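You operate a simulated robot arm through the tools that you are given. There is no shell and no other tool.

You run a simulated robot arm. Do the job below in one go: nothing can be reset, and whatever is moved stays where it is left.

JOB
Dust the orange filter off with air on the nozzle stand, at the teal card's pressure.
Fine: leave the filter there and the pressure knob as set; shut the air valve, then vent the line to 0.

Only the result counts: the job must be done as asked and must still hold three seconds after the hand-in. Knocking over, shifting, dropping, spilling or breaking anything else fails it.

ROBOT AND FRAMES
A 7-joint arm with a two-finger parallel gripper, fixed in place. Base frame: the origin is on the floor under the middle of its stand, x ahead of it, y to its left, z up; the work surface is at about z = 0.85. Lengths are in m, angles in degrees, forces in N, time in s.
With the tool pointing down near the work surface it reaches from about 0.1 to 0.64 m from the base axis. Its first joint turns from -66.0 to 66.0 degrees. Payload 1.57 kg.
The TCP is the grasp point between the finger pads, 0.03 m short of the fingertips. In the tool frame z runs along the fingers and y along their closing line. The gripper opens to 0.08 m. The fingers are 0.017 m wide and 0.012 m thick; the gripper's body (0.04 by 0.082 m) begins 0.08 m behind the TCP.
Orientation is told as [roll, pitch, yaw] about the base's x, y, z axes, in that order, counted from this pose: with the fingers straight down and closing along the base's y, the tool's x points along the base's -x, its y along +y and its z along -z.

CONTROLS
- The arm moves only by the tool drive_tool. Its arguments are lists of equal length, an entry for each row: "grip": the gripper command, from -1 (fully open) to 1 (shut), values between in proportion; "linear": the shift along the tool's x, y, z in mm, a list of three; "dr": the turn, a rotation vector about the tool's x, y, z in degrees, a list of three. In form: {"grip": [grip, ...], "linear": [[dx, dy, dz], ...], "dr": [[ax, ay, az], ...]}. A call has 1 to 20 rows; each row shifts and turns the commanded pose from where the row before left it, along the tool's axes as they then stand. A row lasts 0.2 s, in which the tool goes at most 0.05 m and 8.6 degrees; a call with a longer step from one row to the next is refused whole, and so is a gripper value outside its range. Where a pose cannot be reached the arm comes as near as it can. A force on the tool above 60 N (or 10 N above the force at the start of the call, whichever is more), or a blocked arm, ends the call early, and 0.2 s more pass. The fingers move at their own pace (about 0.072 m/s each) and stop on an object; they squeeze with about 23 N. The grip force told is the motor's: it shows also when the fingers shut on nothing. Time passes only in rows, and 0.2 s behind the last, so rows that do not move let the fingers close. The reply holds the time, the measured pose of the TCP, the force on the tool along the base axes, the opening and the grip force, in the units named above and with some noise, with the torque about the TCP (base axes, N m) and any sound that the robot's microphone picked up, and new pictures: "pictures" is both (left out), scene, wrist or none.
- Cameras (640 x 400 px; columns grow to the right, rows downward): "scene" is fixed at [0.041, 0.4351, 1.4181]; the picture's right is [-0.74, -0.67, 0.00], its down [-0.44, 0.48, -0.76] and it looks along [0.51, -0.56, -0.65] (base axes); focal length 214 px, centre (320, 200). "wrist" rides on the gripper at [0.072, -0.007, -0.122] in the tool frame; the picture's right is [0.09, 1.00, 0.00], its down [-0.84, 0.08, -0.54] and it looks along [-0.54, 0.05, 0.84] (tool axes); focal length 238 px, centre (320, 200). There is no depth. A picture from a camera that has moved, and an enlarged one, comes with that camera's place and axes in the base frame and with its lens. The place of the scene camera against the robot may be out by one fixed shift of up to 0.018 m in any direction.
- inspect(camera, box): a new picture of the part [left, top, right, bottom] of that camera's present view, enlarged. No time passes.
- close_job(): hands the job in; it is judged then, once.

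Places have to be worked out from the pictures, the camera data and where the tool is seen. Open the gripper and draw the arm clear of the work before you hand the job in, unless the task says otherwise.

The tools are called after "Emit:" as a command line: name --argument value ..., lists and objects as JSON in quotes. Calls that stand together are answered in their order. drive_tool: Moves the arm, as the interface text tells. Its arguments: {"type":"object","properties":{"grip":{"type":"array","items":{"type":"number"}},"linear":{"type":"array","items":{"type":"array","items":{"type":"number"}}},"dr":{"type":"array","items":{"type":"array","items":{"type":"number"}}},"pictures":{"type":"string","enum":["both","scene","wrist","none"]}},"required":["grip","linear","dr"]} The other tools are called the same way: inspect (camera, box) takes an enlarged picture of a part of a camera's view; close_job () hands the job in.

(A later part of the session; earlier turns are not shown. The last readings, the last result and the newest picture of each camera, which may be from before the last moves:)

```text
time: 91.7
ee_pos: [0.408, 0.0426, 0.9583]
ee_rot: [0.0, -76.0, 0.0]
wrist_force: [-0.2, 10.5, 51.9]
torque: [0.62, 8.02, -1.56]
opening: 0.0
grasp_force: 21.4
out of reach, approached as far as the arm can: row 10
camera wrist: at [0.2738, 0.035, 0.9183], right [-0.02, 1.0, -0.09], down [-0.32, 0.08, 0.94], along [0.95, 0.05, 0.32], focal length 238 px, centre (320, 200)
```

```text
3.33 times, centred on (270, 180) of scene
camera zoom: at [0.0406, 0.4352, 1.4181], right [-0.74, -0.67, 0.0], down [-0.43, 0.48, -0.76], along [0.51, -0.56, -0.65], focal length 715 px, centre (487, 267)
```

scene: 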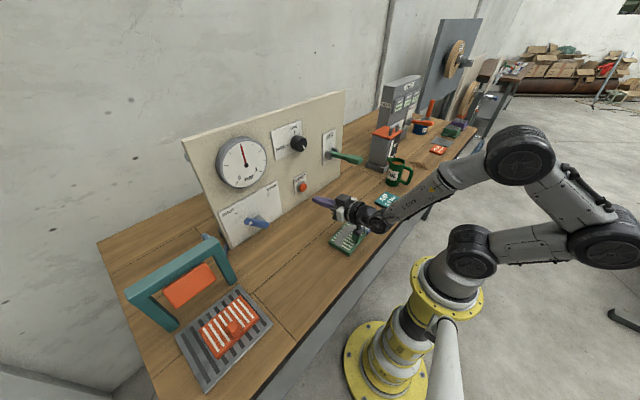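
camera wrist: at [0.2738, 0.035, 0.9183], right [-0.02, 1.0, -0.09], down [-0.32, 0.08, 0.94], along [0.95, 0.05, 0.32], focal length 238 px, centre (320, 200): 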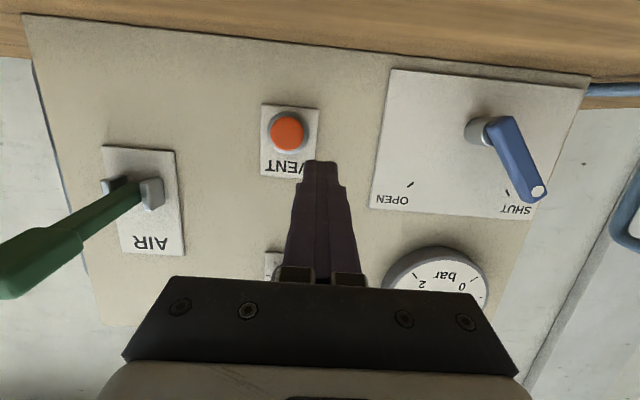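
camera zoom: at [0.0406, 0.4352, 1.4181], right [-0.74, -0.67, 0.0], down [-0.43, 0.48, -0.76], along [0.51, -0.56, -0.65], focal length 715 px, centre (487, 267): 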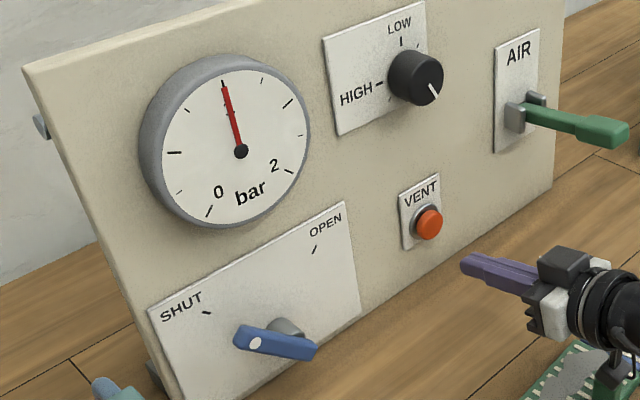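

Trouble: the force reads 52 N and the scene shows the green filter displaced. The camera housing under the hand must have caught its knob as I swept across. I look closely before moving anything.

Emit:
inspect --camera "scene" --box '[280, 180, 420, 310]'

Emit:
inspect --camera "scene" --box '[320, 195, 400, 265]'

```text
3.08 times, centred on (350, 245) of scene
camera zoom: at [0.0406, 0.4352, 1.4181], right [-0.74, -0.67, 0.0], down [-0.43, 0.48, -0.76], along [0.51, -0.56, -0.65], focal length 660 px, centre (228, 62)
```

zoom: 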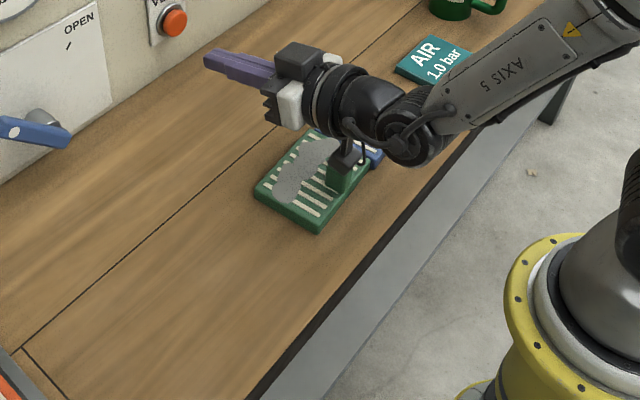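

```text
5.71 times, centred on (360, 230) of scene
camera zoom: at [0.0406, 0.4352, 1.4181], right [-0.74, -0.67, 0.0], down [-0.43, 0.48, -0.76], along [0.51, -0.56, -0.65], focal length 1226 px, centre (91, 29)
```

zoom: 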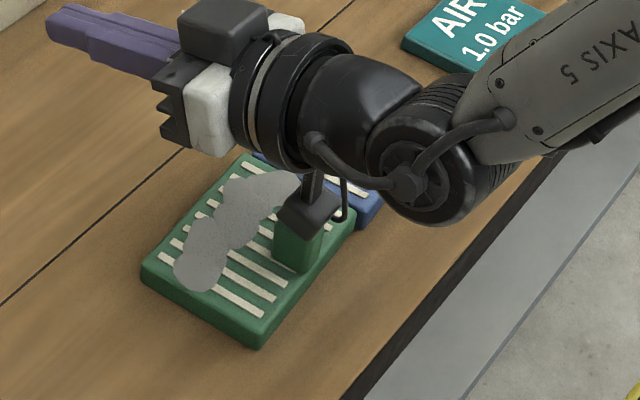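

The camera housing is resting on the green filter's knob and has dragged it along toward the blue one. I lift straight up to free it.

Emit:
drive_tool --grip '[1, 1, 1, 1, 1]' --linear '[[-9.7, 0, -2.6], [-19.3, 0, -5.2], [-29, 0, -7.8], [-38, 0, -10.2], [0, 0, 0]]' --dr '[[0, 0, 0], [0, 0, 0], [0, 0, 0], [0, 0, 0], [0, 0, 0]]' --pictures "both"

Emit:
inspect --camera "scene" --box '[280, 180, 420, 310]'

```text
time: 92.9
ee_pos: [0.4003, 0.0438, 1.0471]
ee_rot: [-0.5, -74.9, 0.7]
wrist_force: [-0.1, 0.8, 0.6]
torque: [0.02, 0.0, 0.0]
opening: 0.0
grasp_force: 20.9
camera wrist: at [0.2646, 0.0358, 1.0095], right [-0.03, 1.0, -0.09], down [-0.31, 0.08, 0.95], along [0.95, 0.06, 0.3], focal length 238 px, centre (320, 200)
```

scene: 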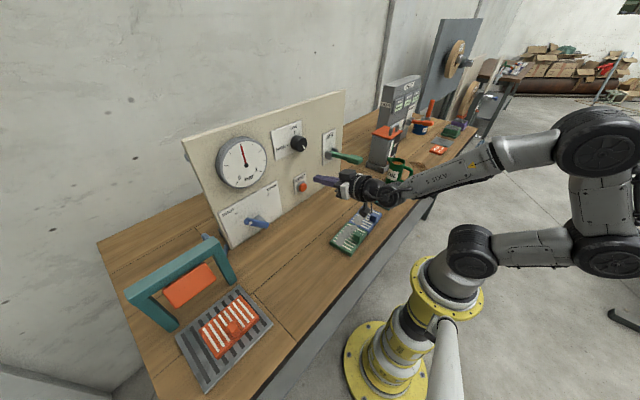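
wrist: 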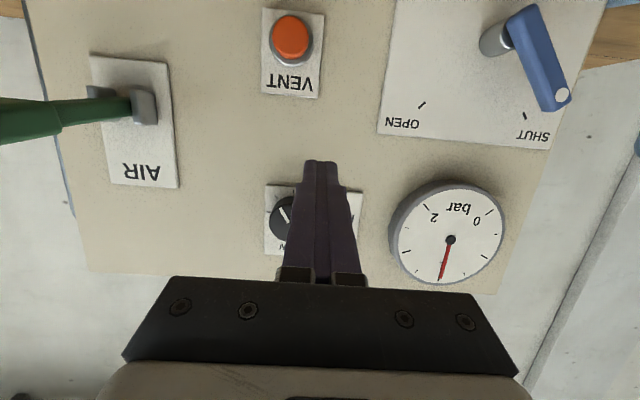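

```text
3.08 times, centred on (350, 245) of scene
camera zoom: at [0.041, 0.4351, 1.4181], right [-0.74, -0.67, 0.0], down [-0.44, 0.48, -0.76], along [0.51, -0.56, -0.65], focal length 660 px, centre (228, 62)
```

zoom: 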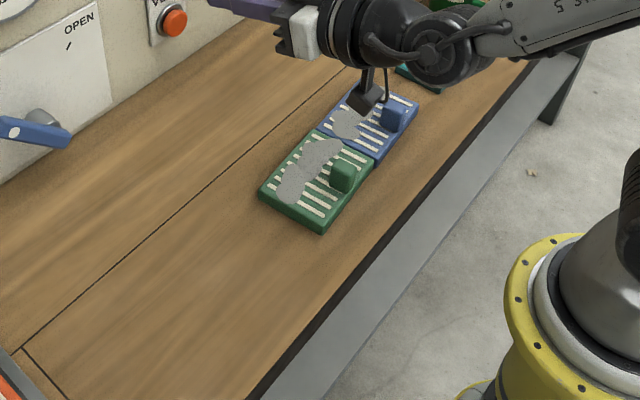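

Both the green and blue filters have slid toward -y, but they lie flat and intact. I need to put them back where they started. I bring the tool to pointing down above them to measure where they are now.

Emit:
drive_tool --grip '[1, 1, 1, 1, 1, 1, -1, -1, -1, -1, -1]' --linear '[[-6.6, 0, -14.2], [-4.5, 0, -14.9], [-2.1, 0, -15.5], [0, 0, -15.6], [2.2, 0, -15.4], [4.6, 0, -14.9], [6.7, 0, -14.2], [8.6, 0, -13.1], [10.5, 0, -11.6], [0, 0, 0], [0, 0, 0]]' --dr '[[0, 8.33, 0], [0, 8.33, 0], [0, 8.33, 0], [0, 8.33, 0], [0, 8.33, 0], [0, 8.33, 0], [0, 8.33, 0], [0, 8.33, 0], [0, 8.33, 0], [0, 0, 0], [0, 0, 0]]' --pictures "both"

```text
time: 95.3
ee_pos: [0.2951, 0.0362, 1.1341]
ee_rot: [-1.1, -3.3, -0.8]
wrist_force: [-0.5, -0.6, 0.3]
torque: [-0.01, -0.02, -0.01]
opening: 0.0801
grasp_force: 0.0
out of reach, approached as far as the arm can: row 4
camera wrist: at [0.2177, 0.0327, 1.2513], right [-0.08, 1.0, -0.02], down [0.81, 0.08, 0.59], along [0.59, 0.03, -0.81], focal length 238 px, centre (320, 200)
```

scene: 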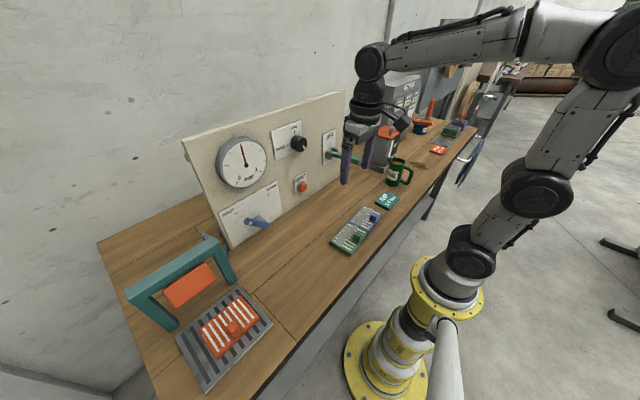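
wrist: 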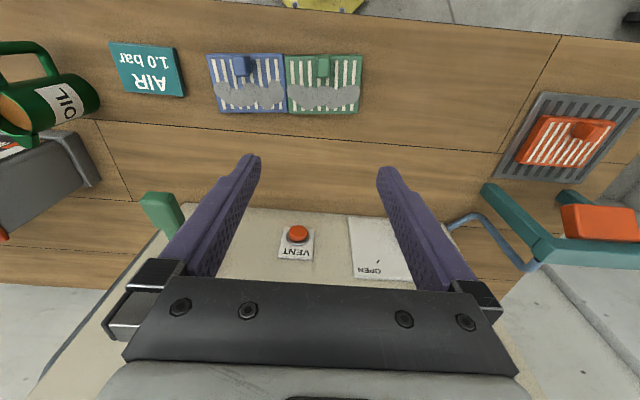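

I square the tool and descend for a close overhead look at both filters.

Emit:
drive_tool --grip '[-1, -1, -1, -1, -1]' --linear '[[0, 0, 0], [12, 2, 38], [12, 2, 38], [11, 2, 37], [0, 0, 0]]' --dr '[[-1.1, 3.3, -0.8], [0, 0, 0], [0, 0, 0], [0, 0, 0], [0, 0, 0]]' --pictures "wrist"

Emit:
inspect --camera "wrist" --box '[200, 70, 440, 200]'

Emit:
inspect --camera "scene" --box '[270, 150, 470, 310]'

```text
time: 96.5
ee_pos: [0.2601, 0.0443, 1.0209]
ee_rot: [0.0, -0.1, 0.0]
wrist_force: [-0.6, -0.1, -0.3]
torque: [0.0, 0.0, 0.0]
opening: 0.08
grasp_force: 0.0
camera wrist: at [0.1886, 0.0378, 1.1428], right [-0.09, 1.0, 0.0], down [0.84, 0.08, 0.54], along [0.54, 0.05, -0.84], focal length 238 px, centre (320, 200)
```

wrist: 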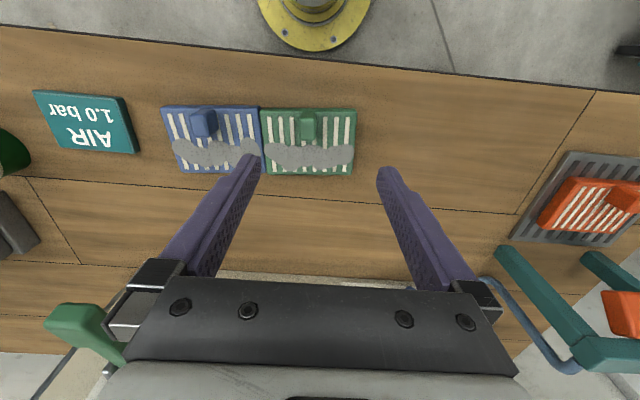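

```text
2.67 times, centred on (320, 135) of wrist
camera zoom: at [0.1886, 0.0378, 1.1428], right [-0.09, 1.0, 0.0], down [0.84, 0.08, 0.54], along [0.54, 0.05, -0.84], focal length 636 px, centre (320, 373)
```

zoom: 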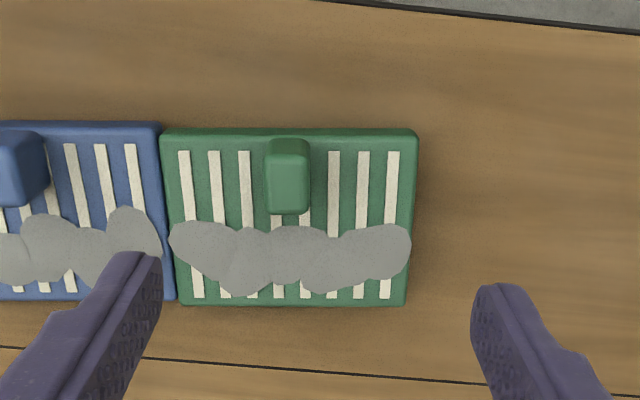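

```text
2.50 times, centred on (370, 230) of scene
camera zoom: at [0.041, 0.4351, 1.4181], right [-0.74, -0.67, 0.0], down [-0.44, 0.48, -0.76], along [0.51, -0.56, -0.65], focal length 536 px, centre (195, 125)
```

zoom: 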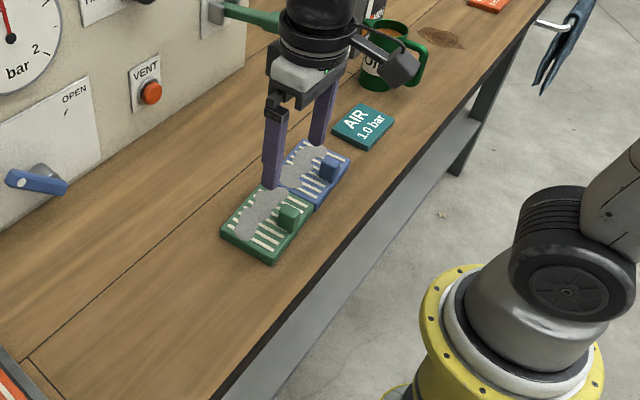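

I measure the green filter at about (0.292, 0.033), yawed about +5°. From the early pictures its original place was about (0.2875, 0.231) at 0° yaw, and the blue's about (0.287, 0.080). I align with the green knob at (0.263, 0.0316), descend and grip it.

Emit:
drive_tool --grip '[-0.25, -0.25, -0.25, -0.25, -0.25, -0.25, 0.5, 1, 1, 1]' --linear '[[-3, -12.7, 0], [0, 0, 0], [0, 0, 40], [0, 0, 40], [0, 0, 33], [0, 0, 10], [0, 0, 0], [0, 0, 0], [0, 0, 0], [0, 0, 0]]' --dr '[[0, 0, 0], [0, 0, -5.4], [0, 0, 0], [0, 0, 0], [0, 0, 0], [0, 0, 0], [0, 0, 0], [0, 0, 0], [0, 0, 0], [0, 0, 0]]' --pictures "wrist"

```text
time: 98.7
ee_pos: [0.2652, 0.0327, 0.8977]
ee_rot: [0.2, 0.0, 5.5]
wrist_force: [0.0, -0.7, -0.3]
torque: [-0.01, 0.04, 0.0]
opening: 0.0176
grasp_force: 23.2
camera wrist: at [0.1954, 0.0181, 1.0207], right [-0.19, 0.98, 0.0], down [0.83, 0.16, 0.54], along [0.53, 0.1, -0.84], focal length 238 px, centre (320, 200)
```

wrist: 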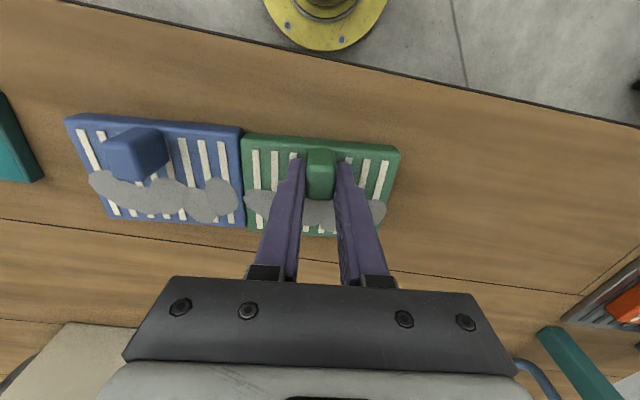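

Gripped squarely. I lift it, turn it back to zero yaw and carry it over to its original place.

Emit:
drive_tool --grip '[1, 1, 1, 1, 1, 1, 1, 1, 1, 1, 1, 1]' --linear '[[0, 0, -8], [0, 0, -32], [0, 0, -40], [0, 0, 0], [0.7, 20, 0], [0.7, 35, 0], [0.7, 35, 0], [0.7, 35, 0], [0.7, 35, 0], [0.5, 25, 0], [0, 15.8, 0], [0, 0, 0]]' --dr '[[0, 0, 0], [0, 0, 0], [0, 0, 0], [0, 0, 5.5], [0, 0, 0], [0, 0, 0], [0, 0, 0], [0, 0, 0], [0, 0, 0], [0, 0, 0], [0, 0, 0], [0, 0, 0]]' --pictures "both"

```text
time: 101.3
ee_pos: [0.2596, 0.2306, 0.9765]
ee_rot: [0.1, 0.0, 0.0]
wrist_force: [0.3, 0.3, -1.5]
torque: [-0.03, 0.01, -0.01]
opening: 0.0172
grasp_force: 22.5
camera wrist: at [0.1873, 0.2239, 1.0996], right [-0.09, 1.0, 0.0], down [0.84, 0.08, 0.54], along [0.54, 0.05, -0.84], focal length 238 px, centre (320, 200)
```

scene: 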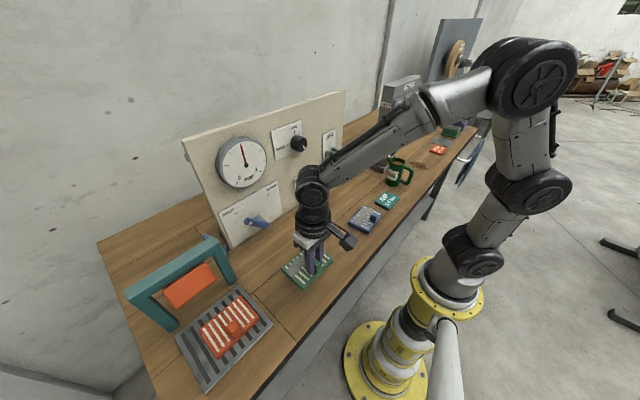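
wrist: 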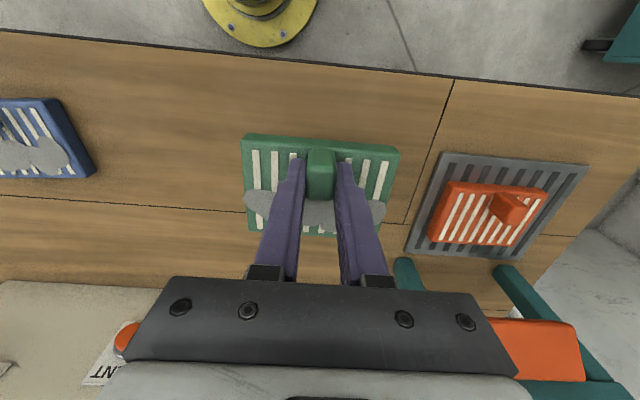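

I adjust by a couple of millimetres and set it down gently.

Emit:
drive_tool --grip '[1, 1, 1, 1, 1, 1]' --linear '[[-1.6, 3, 0], [0, 0, 35], [0, 0, 30], [0, 0, 9], [0, 0, 3], [0, 0, 0]]' --dr '[[0, 0, 0], [0, 0, 0], [0, 0, 0], [0, 0, 0], [0, 0, 0], [0, 0, 0]]' --pictures "wrist"

Emit:
inspect --camera "scene" --box '[150, 250, 300, 390]'

Emit:
inspect --camera "scene" --box '[270, 150, 470, 310]'

```text
time: 102.7
ee_pos: [0.2624, 0.2362, 0.8998]
ee_rot: [0.1, 0.0, 0.0]
wrist_force: [-0.2, 0.0, -1.1]
torque: [-0.03, 0.01, 0.0]
opening: 0.0171
grasp_force: 22.8
camera wrist: at [0.1913, 0.2284, 1.0217], right [-0.09, 1.0, 0.0], down [0.84, 0.08, 0.54], along [0.54, 0.05, -0.84], focal length 238 px, centre (320, 200)
```

wrist: 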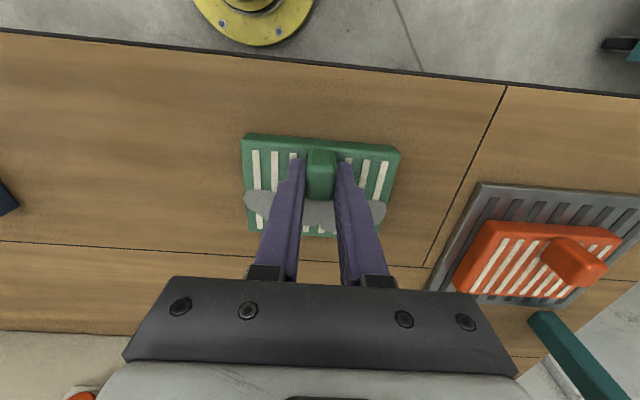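

```text
2.86 times, centred on (225, 320) of scene
camera zoom: at [0.041, 0.4351, 1.4181], right [-0.74, -0.67, 0.0], down [-0.44, 0.48, -0.76], along [0.51, -0.56, -0.65], focal length 613 px, centre (591, -143)
```

zoom: 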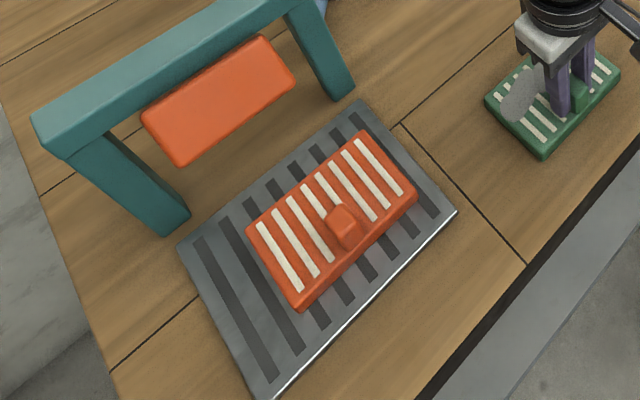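

```text
2.50 times, centred on (370, 230) of scene
camera zoom: at [0.041, 0.4351, 1.4181], right [-0.74, -0.67, 0.0], down [-0.44, 0.48, -0.76], along [0.51, -0.56, -0.65], focal length 536 px, centre (195, 125)
```

zoom: 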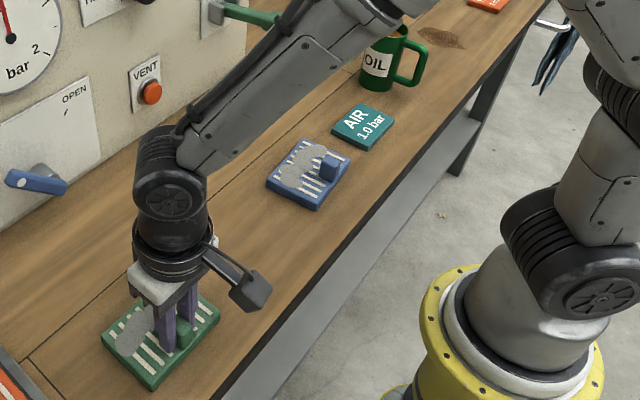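

Compared with the original picture, the green filter sits about 5–6 mm too far toward +y and 1.7 mm too far in x. I shift it while it is still hovering, then set it down.

Emit:
drive_tool --grip '[1, 1, 1, 1]' --linear '[[1.5, -5.3, 0], [0, 0, 0], [0, 0, 2.5], [0, 0, 0]]' --dr '[[0, 0, 0], [0, 0, 0], [0, 0, 0], [0, 0, 0]]' --pictures "none"

Emit:
inspect --camera "scene" --box '[150, 250, 300, 390]'

```text
time: 103.7
ee_pos: [0.2608, 0.231, 0.8976]
ee_rot: [0.0, -0.2, 0.0]
wrist_force: [-0.6, -3.7, 13.1]
torque: [-0.22, 0.13, -0.02]
opening: 0.0174
grasp_force: 22.8
```

```text
2.86 times, centred on (225, 320) of scene
camera zoom: at [0.0409, 0.4349, 1.4182], right [-0.74, -0.67, 0.0], down [-0.44, 0.48, -0.76], along [0.51, -0.56, -0.65], focal length 613 px, centre (591, -143)
```

zoom: 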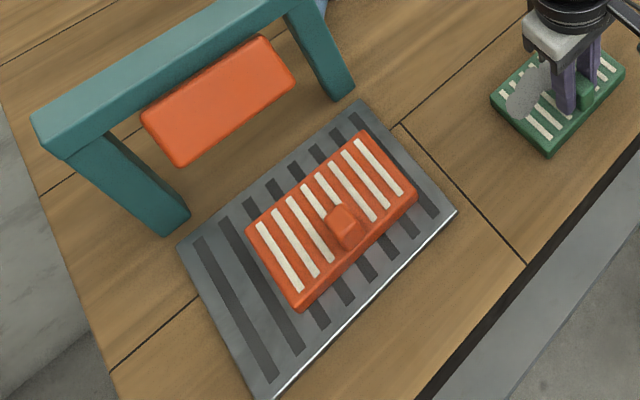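

Now its corners match the original picture. I ease off, release and rise.

Emit:
drive_tool --grip '[1, 0.3, -0.3, -0.3, -0.3, -0.3, -0.3, -0.3]' --linear '[[0, 0, -0.8], [0, 0, 0], [0, 0, 0], [0, 0, 0], [0, 0, -20], [0, 0, -40], [0, 0, -40], [0, 0, 0]]' --dr '[[0, 0, 0], [0, 0, 0], [0, 0, 0], [0, 0, 0], [0, 0, 0], [0, 0, 0], [0, 0, 0], [0, 0, 0]]' --pictures "both"

Emit:
inspect --camera "scene" --box '[150, 250, 300, 390]'

```text
time: 105.5
ee_pos: [0.2583, 0.2323, 0.9978]
ee_rot: [0.0, 0.0, -0.1]
wrist_force: [-0.3, -0.3, 0.0]
torque: [-0.02, 0.02, 0.03]
opening: 0.0524
grasp_force: 0.0
camera wrist: at [0.1875, 0.2252, 1.12], right [-0.09, 1.0, 0.0], down [0.84, 0.08, 0.54], along [0.54, 0.05, -0.84], focal length 238 px, centre (320, 200)
```

scene: 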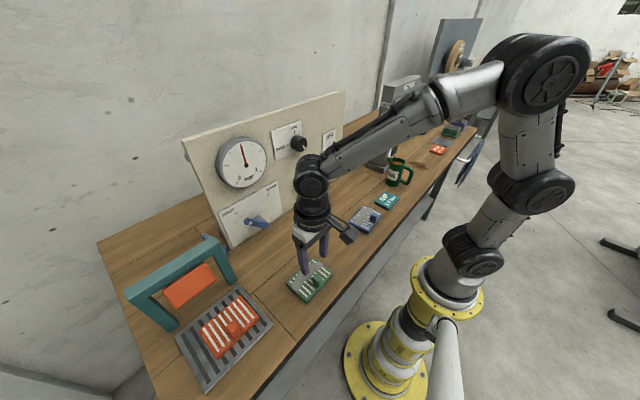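
wrist: 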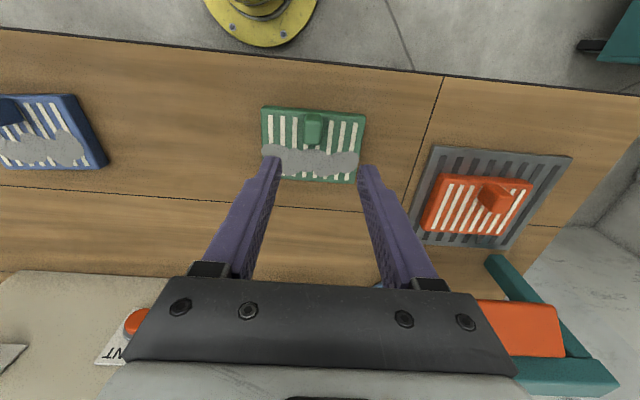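

```text
2.86 times, centred on (225, 320) of scene
camera zoom: at [0.041, 0.4351, 1.4181], right [-0.74, -0.67, 0.0], down [-0.44, 0.48, -0.76], along [0.51, -0.56, -0.65], focal length 613 px, centre (591, -143)
```

zoom: 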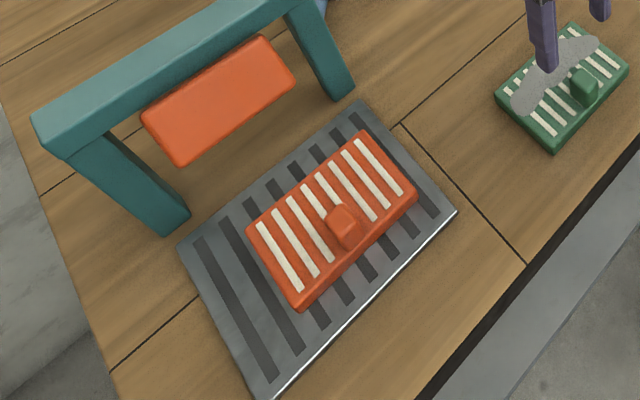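

On release it moved about 6 mm toward -y, judging by the corner shift. I take a closer look so I can regrip and correct it.

Emit:
inspect --camera "wrist" --box '[250, 95, 380, 190]'

Emit:
inspect --camera "scene" --box '[280, 250, 340, 310]'

Emit:
inspect --camera "scene" --box '[270, 150, 470, 310]'

```text
4.21 times, centred on (315, 142) of wrist
camera zoom: at [0.1875, 0.2252, 1.12], right [-0.09, 1.0, 0.0], down [0.84, 0.08, 0.54], along [0.54, 0.05, -0.84], focal length 1004 px, centre (341, 442)
```

zoom: 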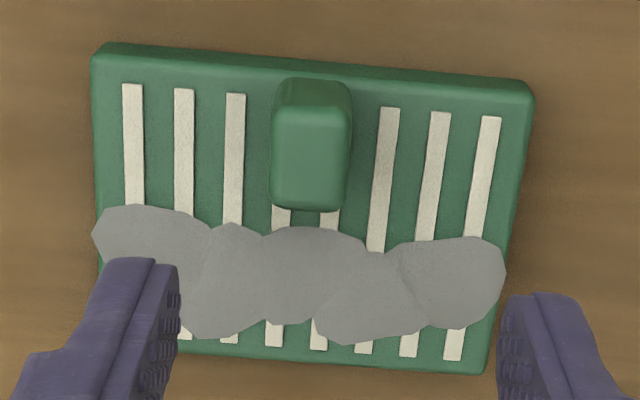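

```text
6.67 times, centred on (310, 280) of scene
camera zoom: at [0.041, 0.4351, 1.4181], right [-0.74, -0.67, 0.0], down [-0.44, 0.48, -0.76], along [0.51, -0.56, -0.65], focal length 1430 px, centre (387, -333)
```

zoom: 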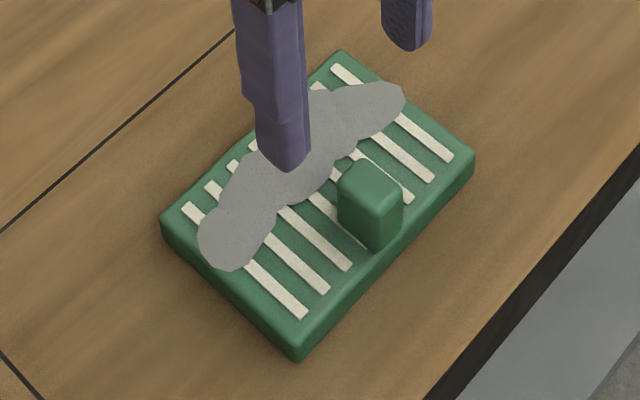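

```text
2.50 times, centred on (370, 230) of scene
camera zoom: at [0.041, 0.4351, 1.4181], right [-0.74, -0.67, 0.0], down [-0.44, 0.48, -0.76], along [0.51, -0.56, -0.65], focal length 536 px, centre (195, 125)
```

zoom: 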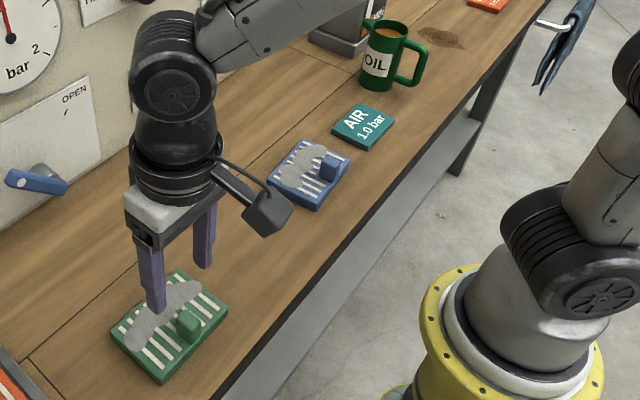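

The knob is now at y≈0.224, while its original spot is about 0.2305. I regrip it, move it +6.5 mm, and this time check after each small step of the release.

Emit:
drive_tool --grip '[-0.3, -0.3, -0.3, -0.3, -0.3, -0.3]' --linear '[[-1.7, -8, 0], [0, 0, 35], [0, 0, 35], [0, 0, 22], [0, 0, 7], [0, 0, 0]]' --dr '[[0, 0, 0], [0, 0, 0], [0, 0, 0], [0, 0, 0], [0, 0, 0], [0, 0, 0]]' --pictures "wrist"

Emit:
inspect --camera "wrist" --box '[230, 110, 410, 250]'

```text
time: 106.9
ee_pos: [0.2636, 0.2237, 0.8982]
ee_rot: [0.2, 0.1, -0.1]
wrist_force: [-1.2, -0.2, 3.2]
torque: [-0.1, 0.06, -0.04]
opening: 0.052
grasp_force: 0.0
camera wrist: at [0.1923, 0.2164, 1.0203], right [-0.09, 1.0, 0.0], down [0.84, 0.08, 0.54], along [0.54, 0.05, -0.84], focal length 238 px, centre (320, 200)
```

wrist: 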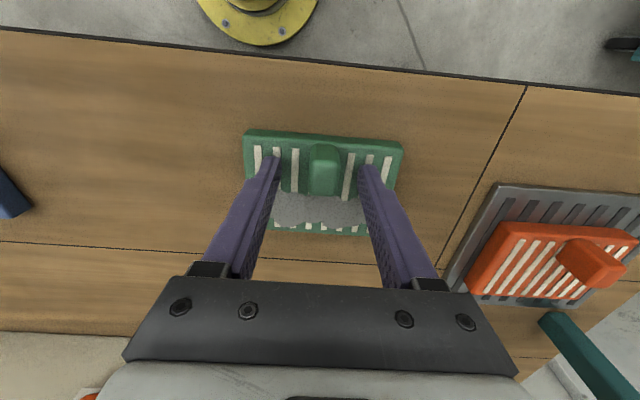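

```text
2.86 times, centred on (320, 180) of wrist
camera zoom: at [0.1923, 0.2164, 1.0203], right [-0.09, 1.0, 0.0], down [0.84, 0.08, 0.54], along [0.54, 0.05, -0.84], focal length 681 px, centre (320, 257)
```

zoom: 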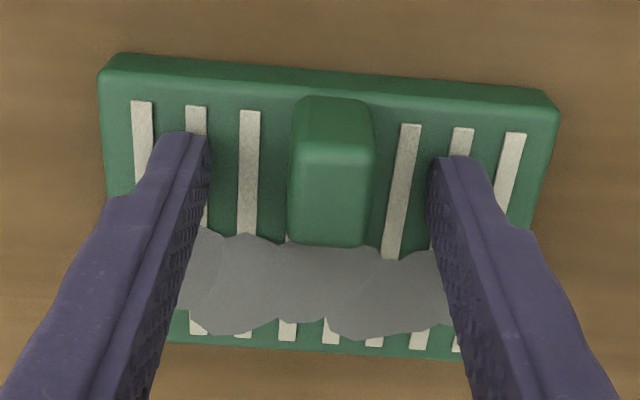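

The fingertips just touch the plate, so I raise 2 mm, centre on the knob, close, and check the pose.

Emit:
drive_tool --grip '[-0.3, -0.3, 0.3, 1, 1, 1]' --linear '[[0, 2.5, -2], [0, 0, 0], [0, 0, 0], [0, 0, 0], [0, 0, 0], [0, 0, 0]]' --dr '[[0, 0, 0], [0, 0, 0], [0, 0, 0], [0, 0, 0], [0, 0, 0], [0, 0, 0]]' --pictures "none"

Emit:
inspect --camera "scene" --box '[150, 250, 300, 390]'

```text
time: 108.3
ee_pos: [0.2642, 0.225, 0.9003]
ee_rot: [0.2, -0.1, 0.0]
wrist_force: [-0.7, 0.3, 0.8]
torque: [-0.06, -0.06, -0.01]
opening: 0.0174
grasp_force: 23.4
```

```text
2.86 times, centred on (225, 320) of scene
camera zoom: at [0.041, 0.4351, 1.4181], right [-0.74, -0.67, 0.0], down [-0.44, 0.48, -0.76], along [0.51, -0.56, -0.65], focal length 613 px, centre (591, -143)
```

zoom: 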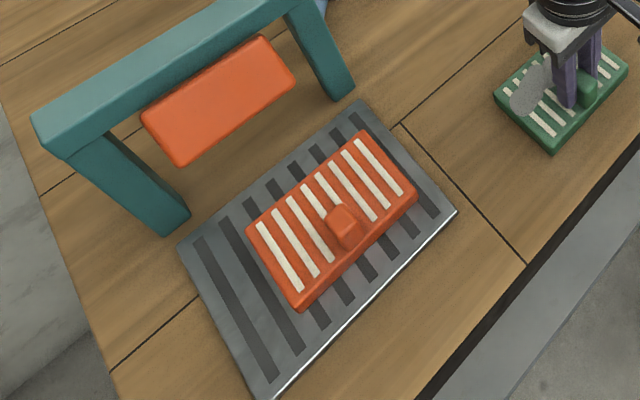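

Still about 5 mm short in y. I lift 2 mm, shift +5 mm, and lower to a light touch.

Emit:
drive_tool --grip '[1, 1, 1, 1, 1]' --linear '[[0, 0, -3], [-0.6, 5, 0], [0, 0, 0], [0, 0, 2.6], [0, 0, 0]]' --dr '[[0, 0, 0], [0, 0, 0], [0, 0, 0], [0, 0, 0], [0, 0, 0]]' --pictures "none"

Emit:
inspect --camera "scene" --box '[150, 250, 300, 390]'

```text
time: 109.5
ee_pos: [0.2634, 0.2297, 0.9026]
ee_rot: [0.0, 0.0, -0.1]
wrist_force: [0.1, -0.2, -0.4]
torque: [0.04, 0.03, 0.03]
opening: 0.0173
grasp_force: 22.8
```

```text
2.86 times, centred on (225, 320) of scene
camera zoom: at [0.041, 0.4351, 1.4181], right [-0.74, -0.67, 0.0], down [-0.44, 0.48, -0.76], along [0.51, -0.56, -0.65], focal length 613 px, centre (591, -143)
```

zoom: 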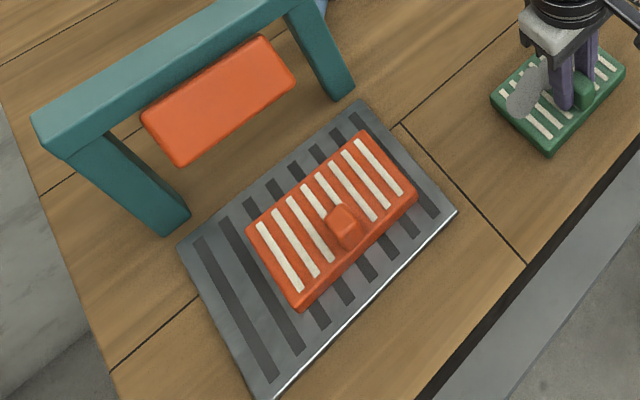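

The corners match again, with the filter hovering about 2 mm. I lower in 1 mm steps.

Emit:
drive_tool --grip '[1, 1, 1, 1]' --linear '[[0, 0, 1], [0, 0, 0.8], [0, 0, 0.4], [0, 0, 0]]' --dr '[[0, 0, 0], [0, 0, 0], [0, 0, 0], [0, 0, 0]]' --pictures "none"

```text
time: 110.5
ee_pos: [0.2623, 0.2304, 0.9001]
ee_rot: [0.1, -0.1, -0.1]
wrist_force: [-4.0, -0.4, 13.8]
torque: [-0.1, 0.1, 0.0]
opening: 0.0176
grasp_force: 23.1
```

Contact made. I ease up 0.6 mm and open slightly, then check before rising.

Emit:
drive_tool --grip '[1, 1, 0.4, 0.4]' --linear '[[0, 0, -0.6], [0, 0, 0], [0, 0, 0], [0, 0, 0]]' --dr '[[0, 0, 0], [0, 0, 0], [0, 0, 0], [0, 0, 0]]' --pictures "none"

Emit:
inspect --camera "scene" --box '[150, 250, 300, 390]'

Emit:
inspect --camera "wrist" --box '[230, 110, 410, 250]'

```text
time: 111.5
ee_pos: [0.2624, 0.2287, 0.9009]
ee_rot: [0.0, 0.0, 0.0]
wrist_force: [0.4, 0.0, 0.1]
torque: [0.02, 0.02, -0.01]
opening: 0.0238
grasp_force: 0.0
```

```text
2.86 times, centred on (225, 320) of scene
camera zoom: at [0.041, 0.4351, 1.4181], right [-0.74, -0.67, 0.0], down [-0.44, 0.48, -0.76], along [0.51, -0.56, -0.65], focal length 613 px, centre (591, -143)
```

zoom: 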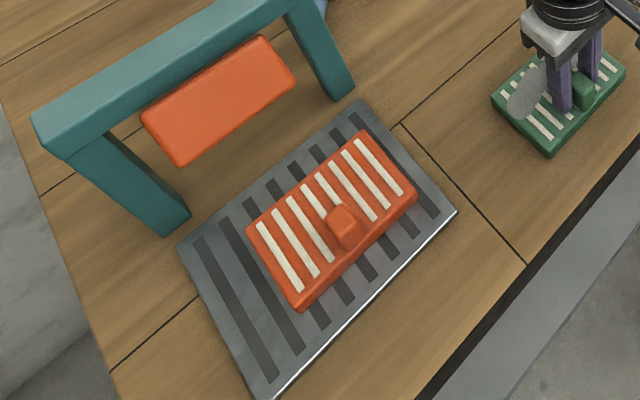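

```text
2.86 times, centred on (320, 180) of wrist
camera zoom: at [0.1916, 0.2222, 1.0228], right [-0.09, 1.0, 0.0], down [0.84, 0.08, 0.54], along [0.54, 0.05, -0.84], focal length 681 px, centre (320, 257)
```

zoom: 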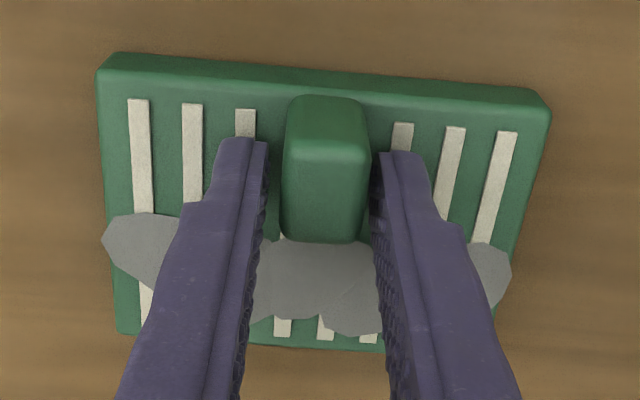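

It stayed in place with the fingers just clear. I open further and rise.

Emit:
drive_tool --grip '[0, -0.3, -0.3, -0.3, -0.3, -0.3, -0.3]' --linear '[[0, 1.5, 0], [0, 0, 0], [0, 0, -10], [0, 0, -30], [0, 0, -40], [0, 0, -30], [0, 0, 0]]' --dr '[[0, 0, 0], [0, 0, 0], [0, 0, 0], [0, 0, 0], [0, 0, 0], [0, 0, 0], [0, 0, 0]]' --pictures "none"

Emit:
inspect --camera "scene" --box '[150, 250, 300, 390]'

Emit:
inspect --camera "scene" --box '[270, 150, 470, 310]'

```text
time: 113.1
ee_pos: [0.2648, 0.2296, 1.0094]
ee_rot: [0.1, 0.0, -0.1]
wrist_force: [0.7, 0.5, -0.1]
torque: [0.03, 0.0, 0.01]
opening: 0.0519
grasp_force: 0.0
```

```text
2.86 times, centred on (225, 320) of scene
camera zoom: at [0.041, 0.4351, 1.4181], right [-0.74, -0.67, 0.0], down [-0.44, 0.48, -0.76], along [0.51, -0.56, -0.65], focal length 613 px, centre (591, -143)
```

zoom: 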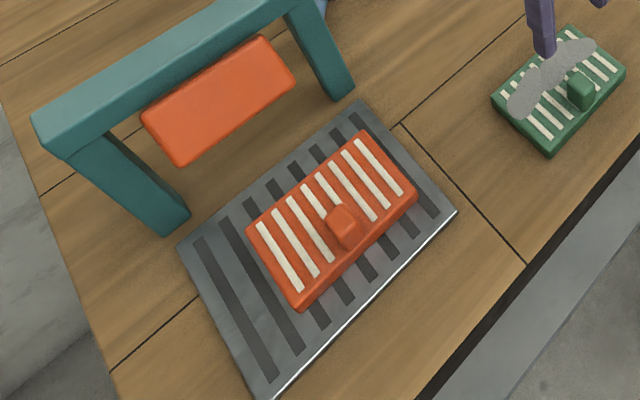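

```text
2.50 times, centred on (370, 230) of scene
camera zoom: at [0.041, 0.4351, 1.4181], right [-0.74, -0.67, 0.0], down [-0.44, 0.48, -0.76], along [0.51, -0.56, -0.65], focal length 536 px, centre (195, 125)
```

zoom: 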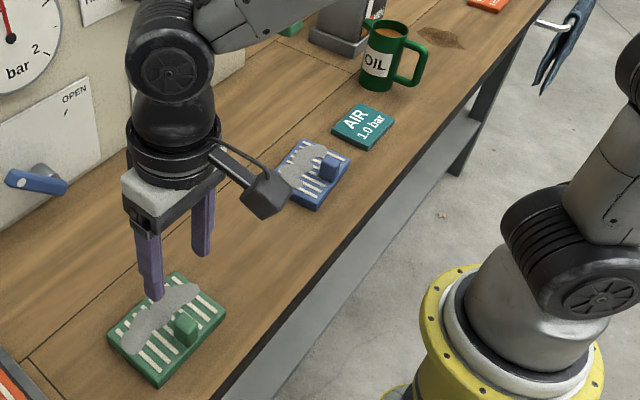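

The green filter is back, within about 1 mm by picture comparison. Now the blue one: I move above it to measure where it lies.

Emit:
drive_tool --grip '[-0.3, -0.3, -0.3, -0.3, -0.3, -0.3, -0.3, -0.3, -0.3]' --linear '[[0.6, -30, -1.5], [0.6, -40, -1.5], [0.6, -40, -1.5], [0.6, -40, -1.5], [0.6, -40, -1.5], [0.6, -40, -1.5], [0.6, -40, -1.5], [0.6, -30, -1.5], [0, 0, 0]]' --dr '[[0, 0, 0], [0, 0, 0], [0, 0, 0], [0, 0, 0], [0, 0, 0], [0, 0, 0], [0, 0, 0], [0, 0, 0], [0, 0, 0]]' --pictures "both"

Emit:
inspect --camera "wrist" --box '[230, 80, 410, 200]'

Emit:
inspect --camera "scene" --box '[180, 130, 420, 310]'

```text
time: 115.1
ee_pos: [0.258, -0.0689, 1.0199]
ee_rot: [0.1, 0.0, 0.0]
wrist_force: [0.3, -1.0, 0.2]
torque: [0.02, 0.01, 0.0]
opening: 0.0522
grasp_force: 0.1
camera wrist: at [0.1862, -0.0758, 1.1425], right [-0.09, 1.0, 0.0], down [0.84, 0.08, 0.54], along [0.54, 0.05, -0.84], focal length 238 px, centre (320, 200)
```

scene: 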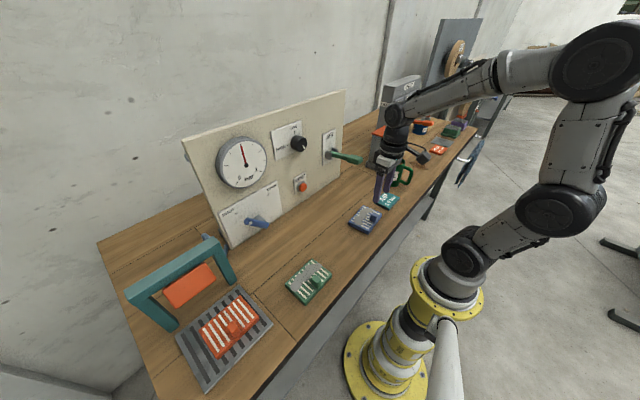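
wrist: 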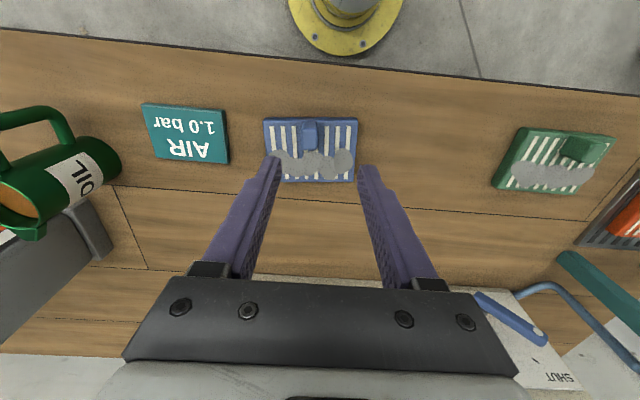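

```text
3.33 times, centred on (320, 140) of wrist
camera zoom: at [0.1862, -0.0758, 1.1425], right [-0.09, 1.0, 0.0], down [0.84, 0.08, 0.54], along [0.54, 0.05, -0.84], focal length 794 px, centre (320, 400)
```

zoom: 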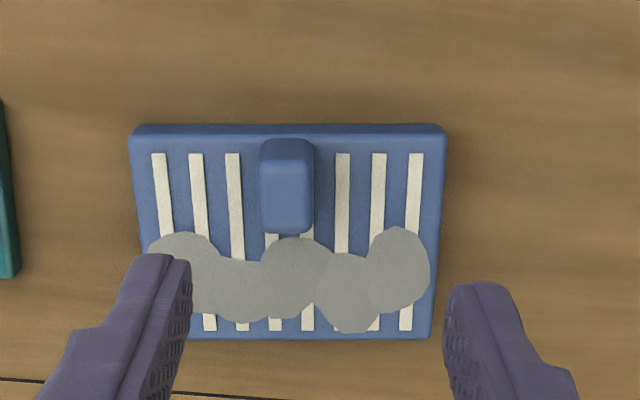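

```text
2.22 times, centred on (300, 220) of scene
camera zoom: at [0.041, 0.4351, 1.4181], right [-0.74, -0.67, 0.0], down [-0.44, 0.48, -0.76], along [0.51, -0.56, -0.65], focal length 477 px, centre (364, 156)
```

zoom: 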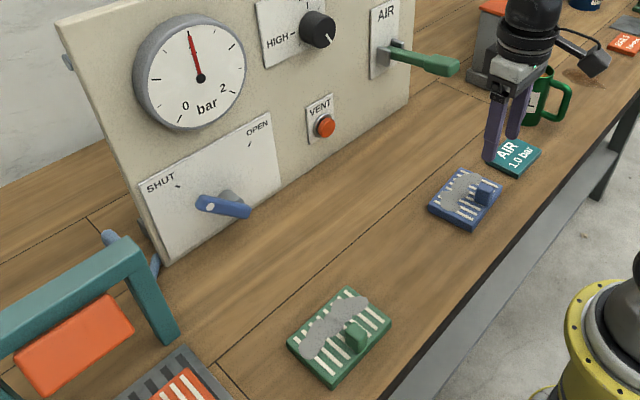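

The blue filter lies at about (0.299, -0.077), yawed about +5.4°. I align with its knob near (0.272, -0.079), descend and grip.

Emit:
drive_tool --grip '[-0.3, -0.3, -0.3, -0.3, -0.3, -0.3, -0.3]' --linear '[[-14, -10.1, 0], [0, 0, 0], [0, 0, 40], [0, 0, 40], [0, 0, 30], [0, 0, 9], [0, 0, 0]]' --dr '[[0, 0, 0], [0, 0, -5.4], [0, 0, 0], [0, 0, 0], [0, 0, 0], [0, 0, 0], [0, 0, 0]]' --pictures "none"

Emit:
inspect --camera "wrist" --box '[230, 110, 410, 250]'

```text
time: 116.7
ee_pos: [0.2708, -0.078, 0.9013]
ee_rot: [0.2, 0.0, 5.4]
wrist_force: [0.4, -0.6, 0.1]
torque: [-0.03, -0.02, 0.0]
opening: 0.0519
grasp_force: 0.0
```

```text
2.86 times, centred on (320, 180) of wrist
camera zoom: at [0.201, -0.0921, 1.0244], right [-0.19, 0.98, 0.0], down [0.83, 0.15, 0.54], along [0.53, 0.1, -0.84], focal length 681 px, centre (320, 257)
```

zoom: 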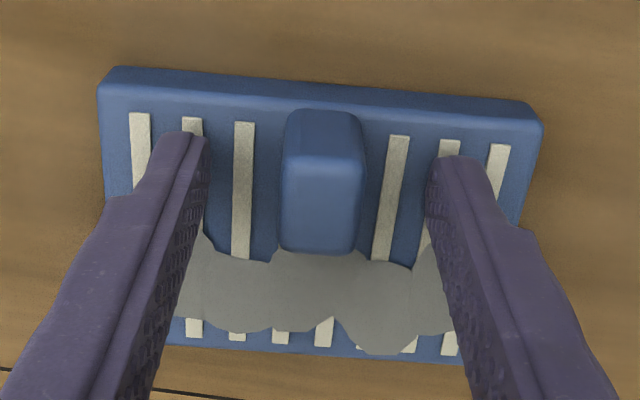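

Well aligned. I close, lift, straighten the yaw, and carry it to its original place.

Emit:
drive_tool --grip '[0.3, 1, 1, 1, 1, 1, 1, 1, 1, 1, 1, 1, 1, 1]' --linear '[[0, 1, 0], [0, 0, 0], [0, 0, 0], [0, 0, -8], [0, 0, -30], [0, 0, -20], [0, 0, 0], [2, 20, 0], [2, 35, 0], [2, 35, 0], [2, 35, 0], [1.8, 25, 0], [0, 6.5, 0], [0, 0, 0]]' --dr '[[0, 0, 0], [0, 0, 0], [0, 0, 0], [0, 0, 0], [0, 0, 0], [0, 0, 0], [0, 0, 5.4], [0, 0, 0], [0, 0, 0], [0, 0, 0], [0, 0, 0], [0, 0, 0], [0, 0, 0], [0, 0, 0]]' --pictures "both"

```text
time: 119.7
ee_pos: [0.2614, 0.0771, 0.9613]
ee_rot: [0.0, 0.0, -0.1]
wrist_force: [-0.2, -0.6, -0.8]
torque: [0.0, 0.01, 0.01]
opening: 0.0174
grasp_force: 22.7
camera wrist: at [0.1902, 0.0703, 1.0842], right [-0.09, 1.0, 0.0], down [0.84, 0.08, 0.54], along [0.54, 0.05, -0.84], focal length 238 px, centre (320, 200)
```

scene: 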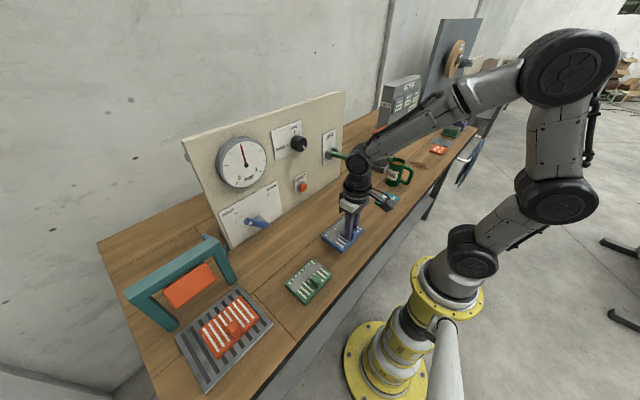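
wrist: 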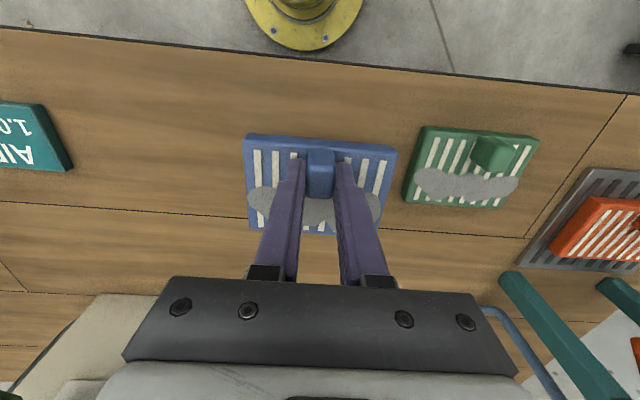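

I lower it to hover about 2 mm above the table and compare with the original pictures.

Emit:
drive_tool --grip '[1, 1, 1, 1, 1]' --linear '[[0, 0, 30], [0, 0, 22], [0, 0, 5], [0, 0, 1], [0, 0, 0]]' --dr '[[0, 0, 0], [0, 0, 0], [0, 0, 0], [0, 0, 0], [0, 0, 0]]' --pictures "none"

Emit:
inspect --camera "scene" --box '[270, 150, 470, 310]'

Emit:
inspect --camera "scene" --box '[180, 130, 420, 310]'

```text
time: 120.9
ee_pos: [0.2638, 0.079, 0.9026]
ee_rot: [0.1, 0.1, 0.1]
wrist_force: [-0.4, 0.0, -0.4]
torque: [-0.04, 0.01, 0.0]
opening: 0.0172
grasp_force: 23.4
```

```text
2.50 times, centred on (370, 230) of scene
camera zoom: at [0.041, 0.4351, 1.4181], right [-0.74, -0.67, 0.0], down [-0.44, 0.48, -0.76], along [0.51, -0.56, -0.65], focal length 536 px, centre (195, 125)
```

zoom: 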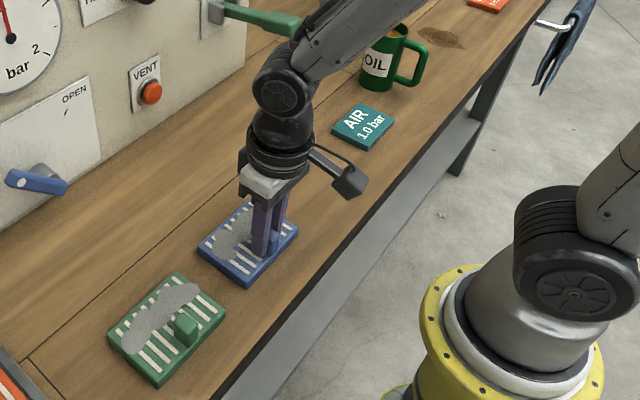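

```text
2.22 times, centred on (300, 220) of scene
camera zoom: at [0.041, 0.4351, 1.4181], right [-0.74, -0.67, 0.0], down [-0.44, 0.48, -0.76], along [0.51, -0.56, -0.65], focal length 477 px, centre (364, 156)
```

zoom: 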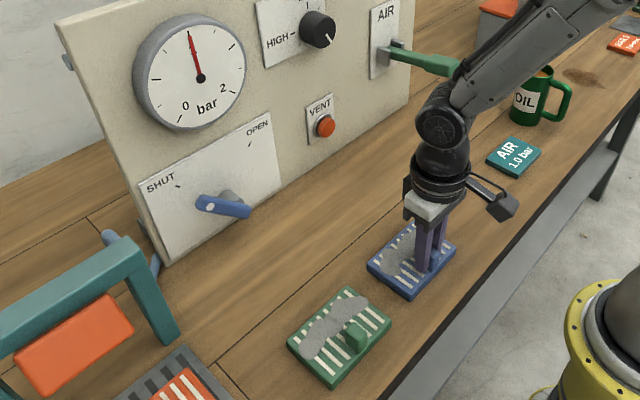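

The corners match the original within a pixel. I lower to a light contact.

Emit:
drive_tool --grip '[1, 1, 1, 1]' --linear '[[0, 0, 1], [0, 0, 0.8], [0, 0, 0.4], [0, 0, 0]]' --dr '[[0, 0, 0], [0, 0, 0], [0, 0, 0], [0, 0, 0]]' --pictures "none"

```text
time: 121.9
ee_pos: [0.2636, 0.078, 0.9006]
ee_rot: [0.1, -0.1, -0.1]
wrist_force: [-5.7, -5.9, 19.9]
torque: [-0.13, 0.09, 0.0]
opening: 0.0174
grasp_force: 23.0
```

Emit:
drive_tool --grip '[1, 1, 0.4, 0.4]' --linear '[[0, 0, -1], [0, 0, 0], [0, 0, 0], [0, 0, 0]]' --dr '[[0, 0, 0], [0, 0, 0], [0, 0, 0], [0, 0, 0]]' --pictures "none"

Emit:
inspect --camera "scene" --box '[270, 150, 470, 310]'

Emit:
inspect --camera "wrist" --box '[230, 110, 410, 250]'

```text
time: 122.9
ee_pos: [0.263, 0.08, 0.9021]
ee_rot: [0.1, 0.0, 0.0]
wrist_force: [-0.5, 0.0, 0.3]
torque: [0.0, 0.02, -0.06]
opening: 0.0241
grasp_force: 0.0
```

```text
2.50 times, centred on (370, 230) of scene
camera zoom: at [0.041, 0.4351, 1.4181], right [-0.74, -0.67, 0.0], down [-0.44, 0.48, -0.76], along [0.51, -0.56, -0.65], focal length 536 px, centre (195, 125)
```

zoom: 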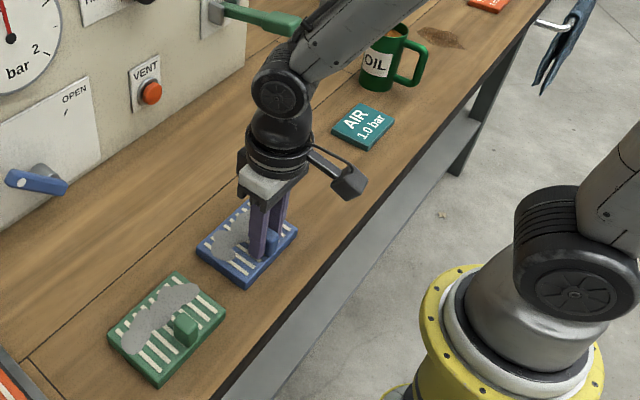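

```text
2.86 times, centred on (320, 180) of wrist
camera zoom: at [0.1915, 0.072, 1.0243], right [-0.09, 1.0, 0.0], down [0.84, 0.08, 0.54], along [0.54, 0.05, -0.84], focal length 681 px, centre (320, 257)
```

zoom: 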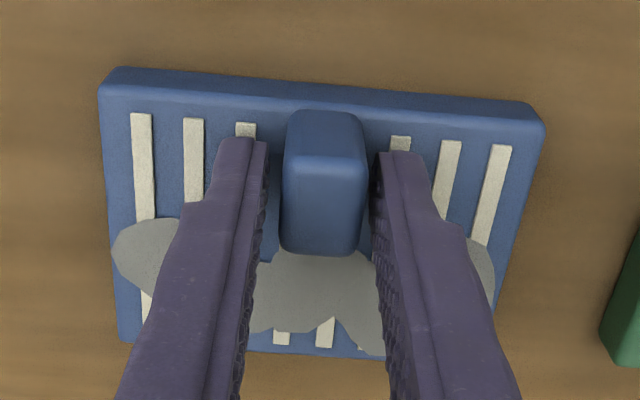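

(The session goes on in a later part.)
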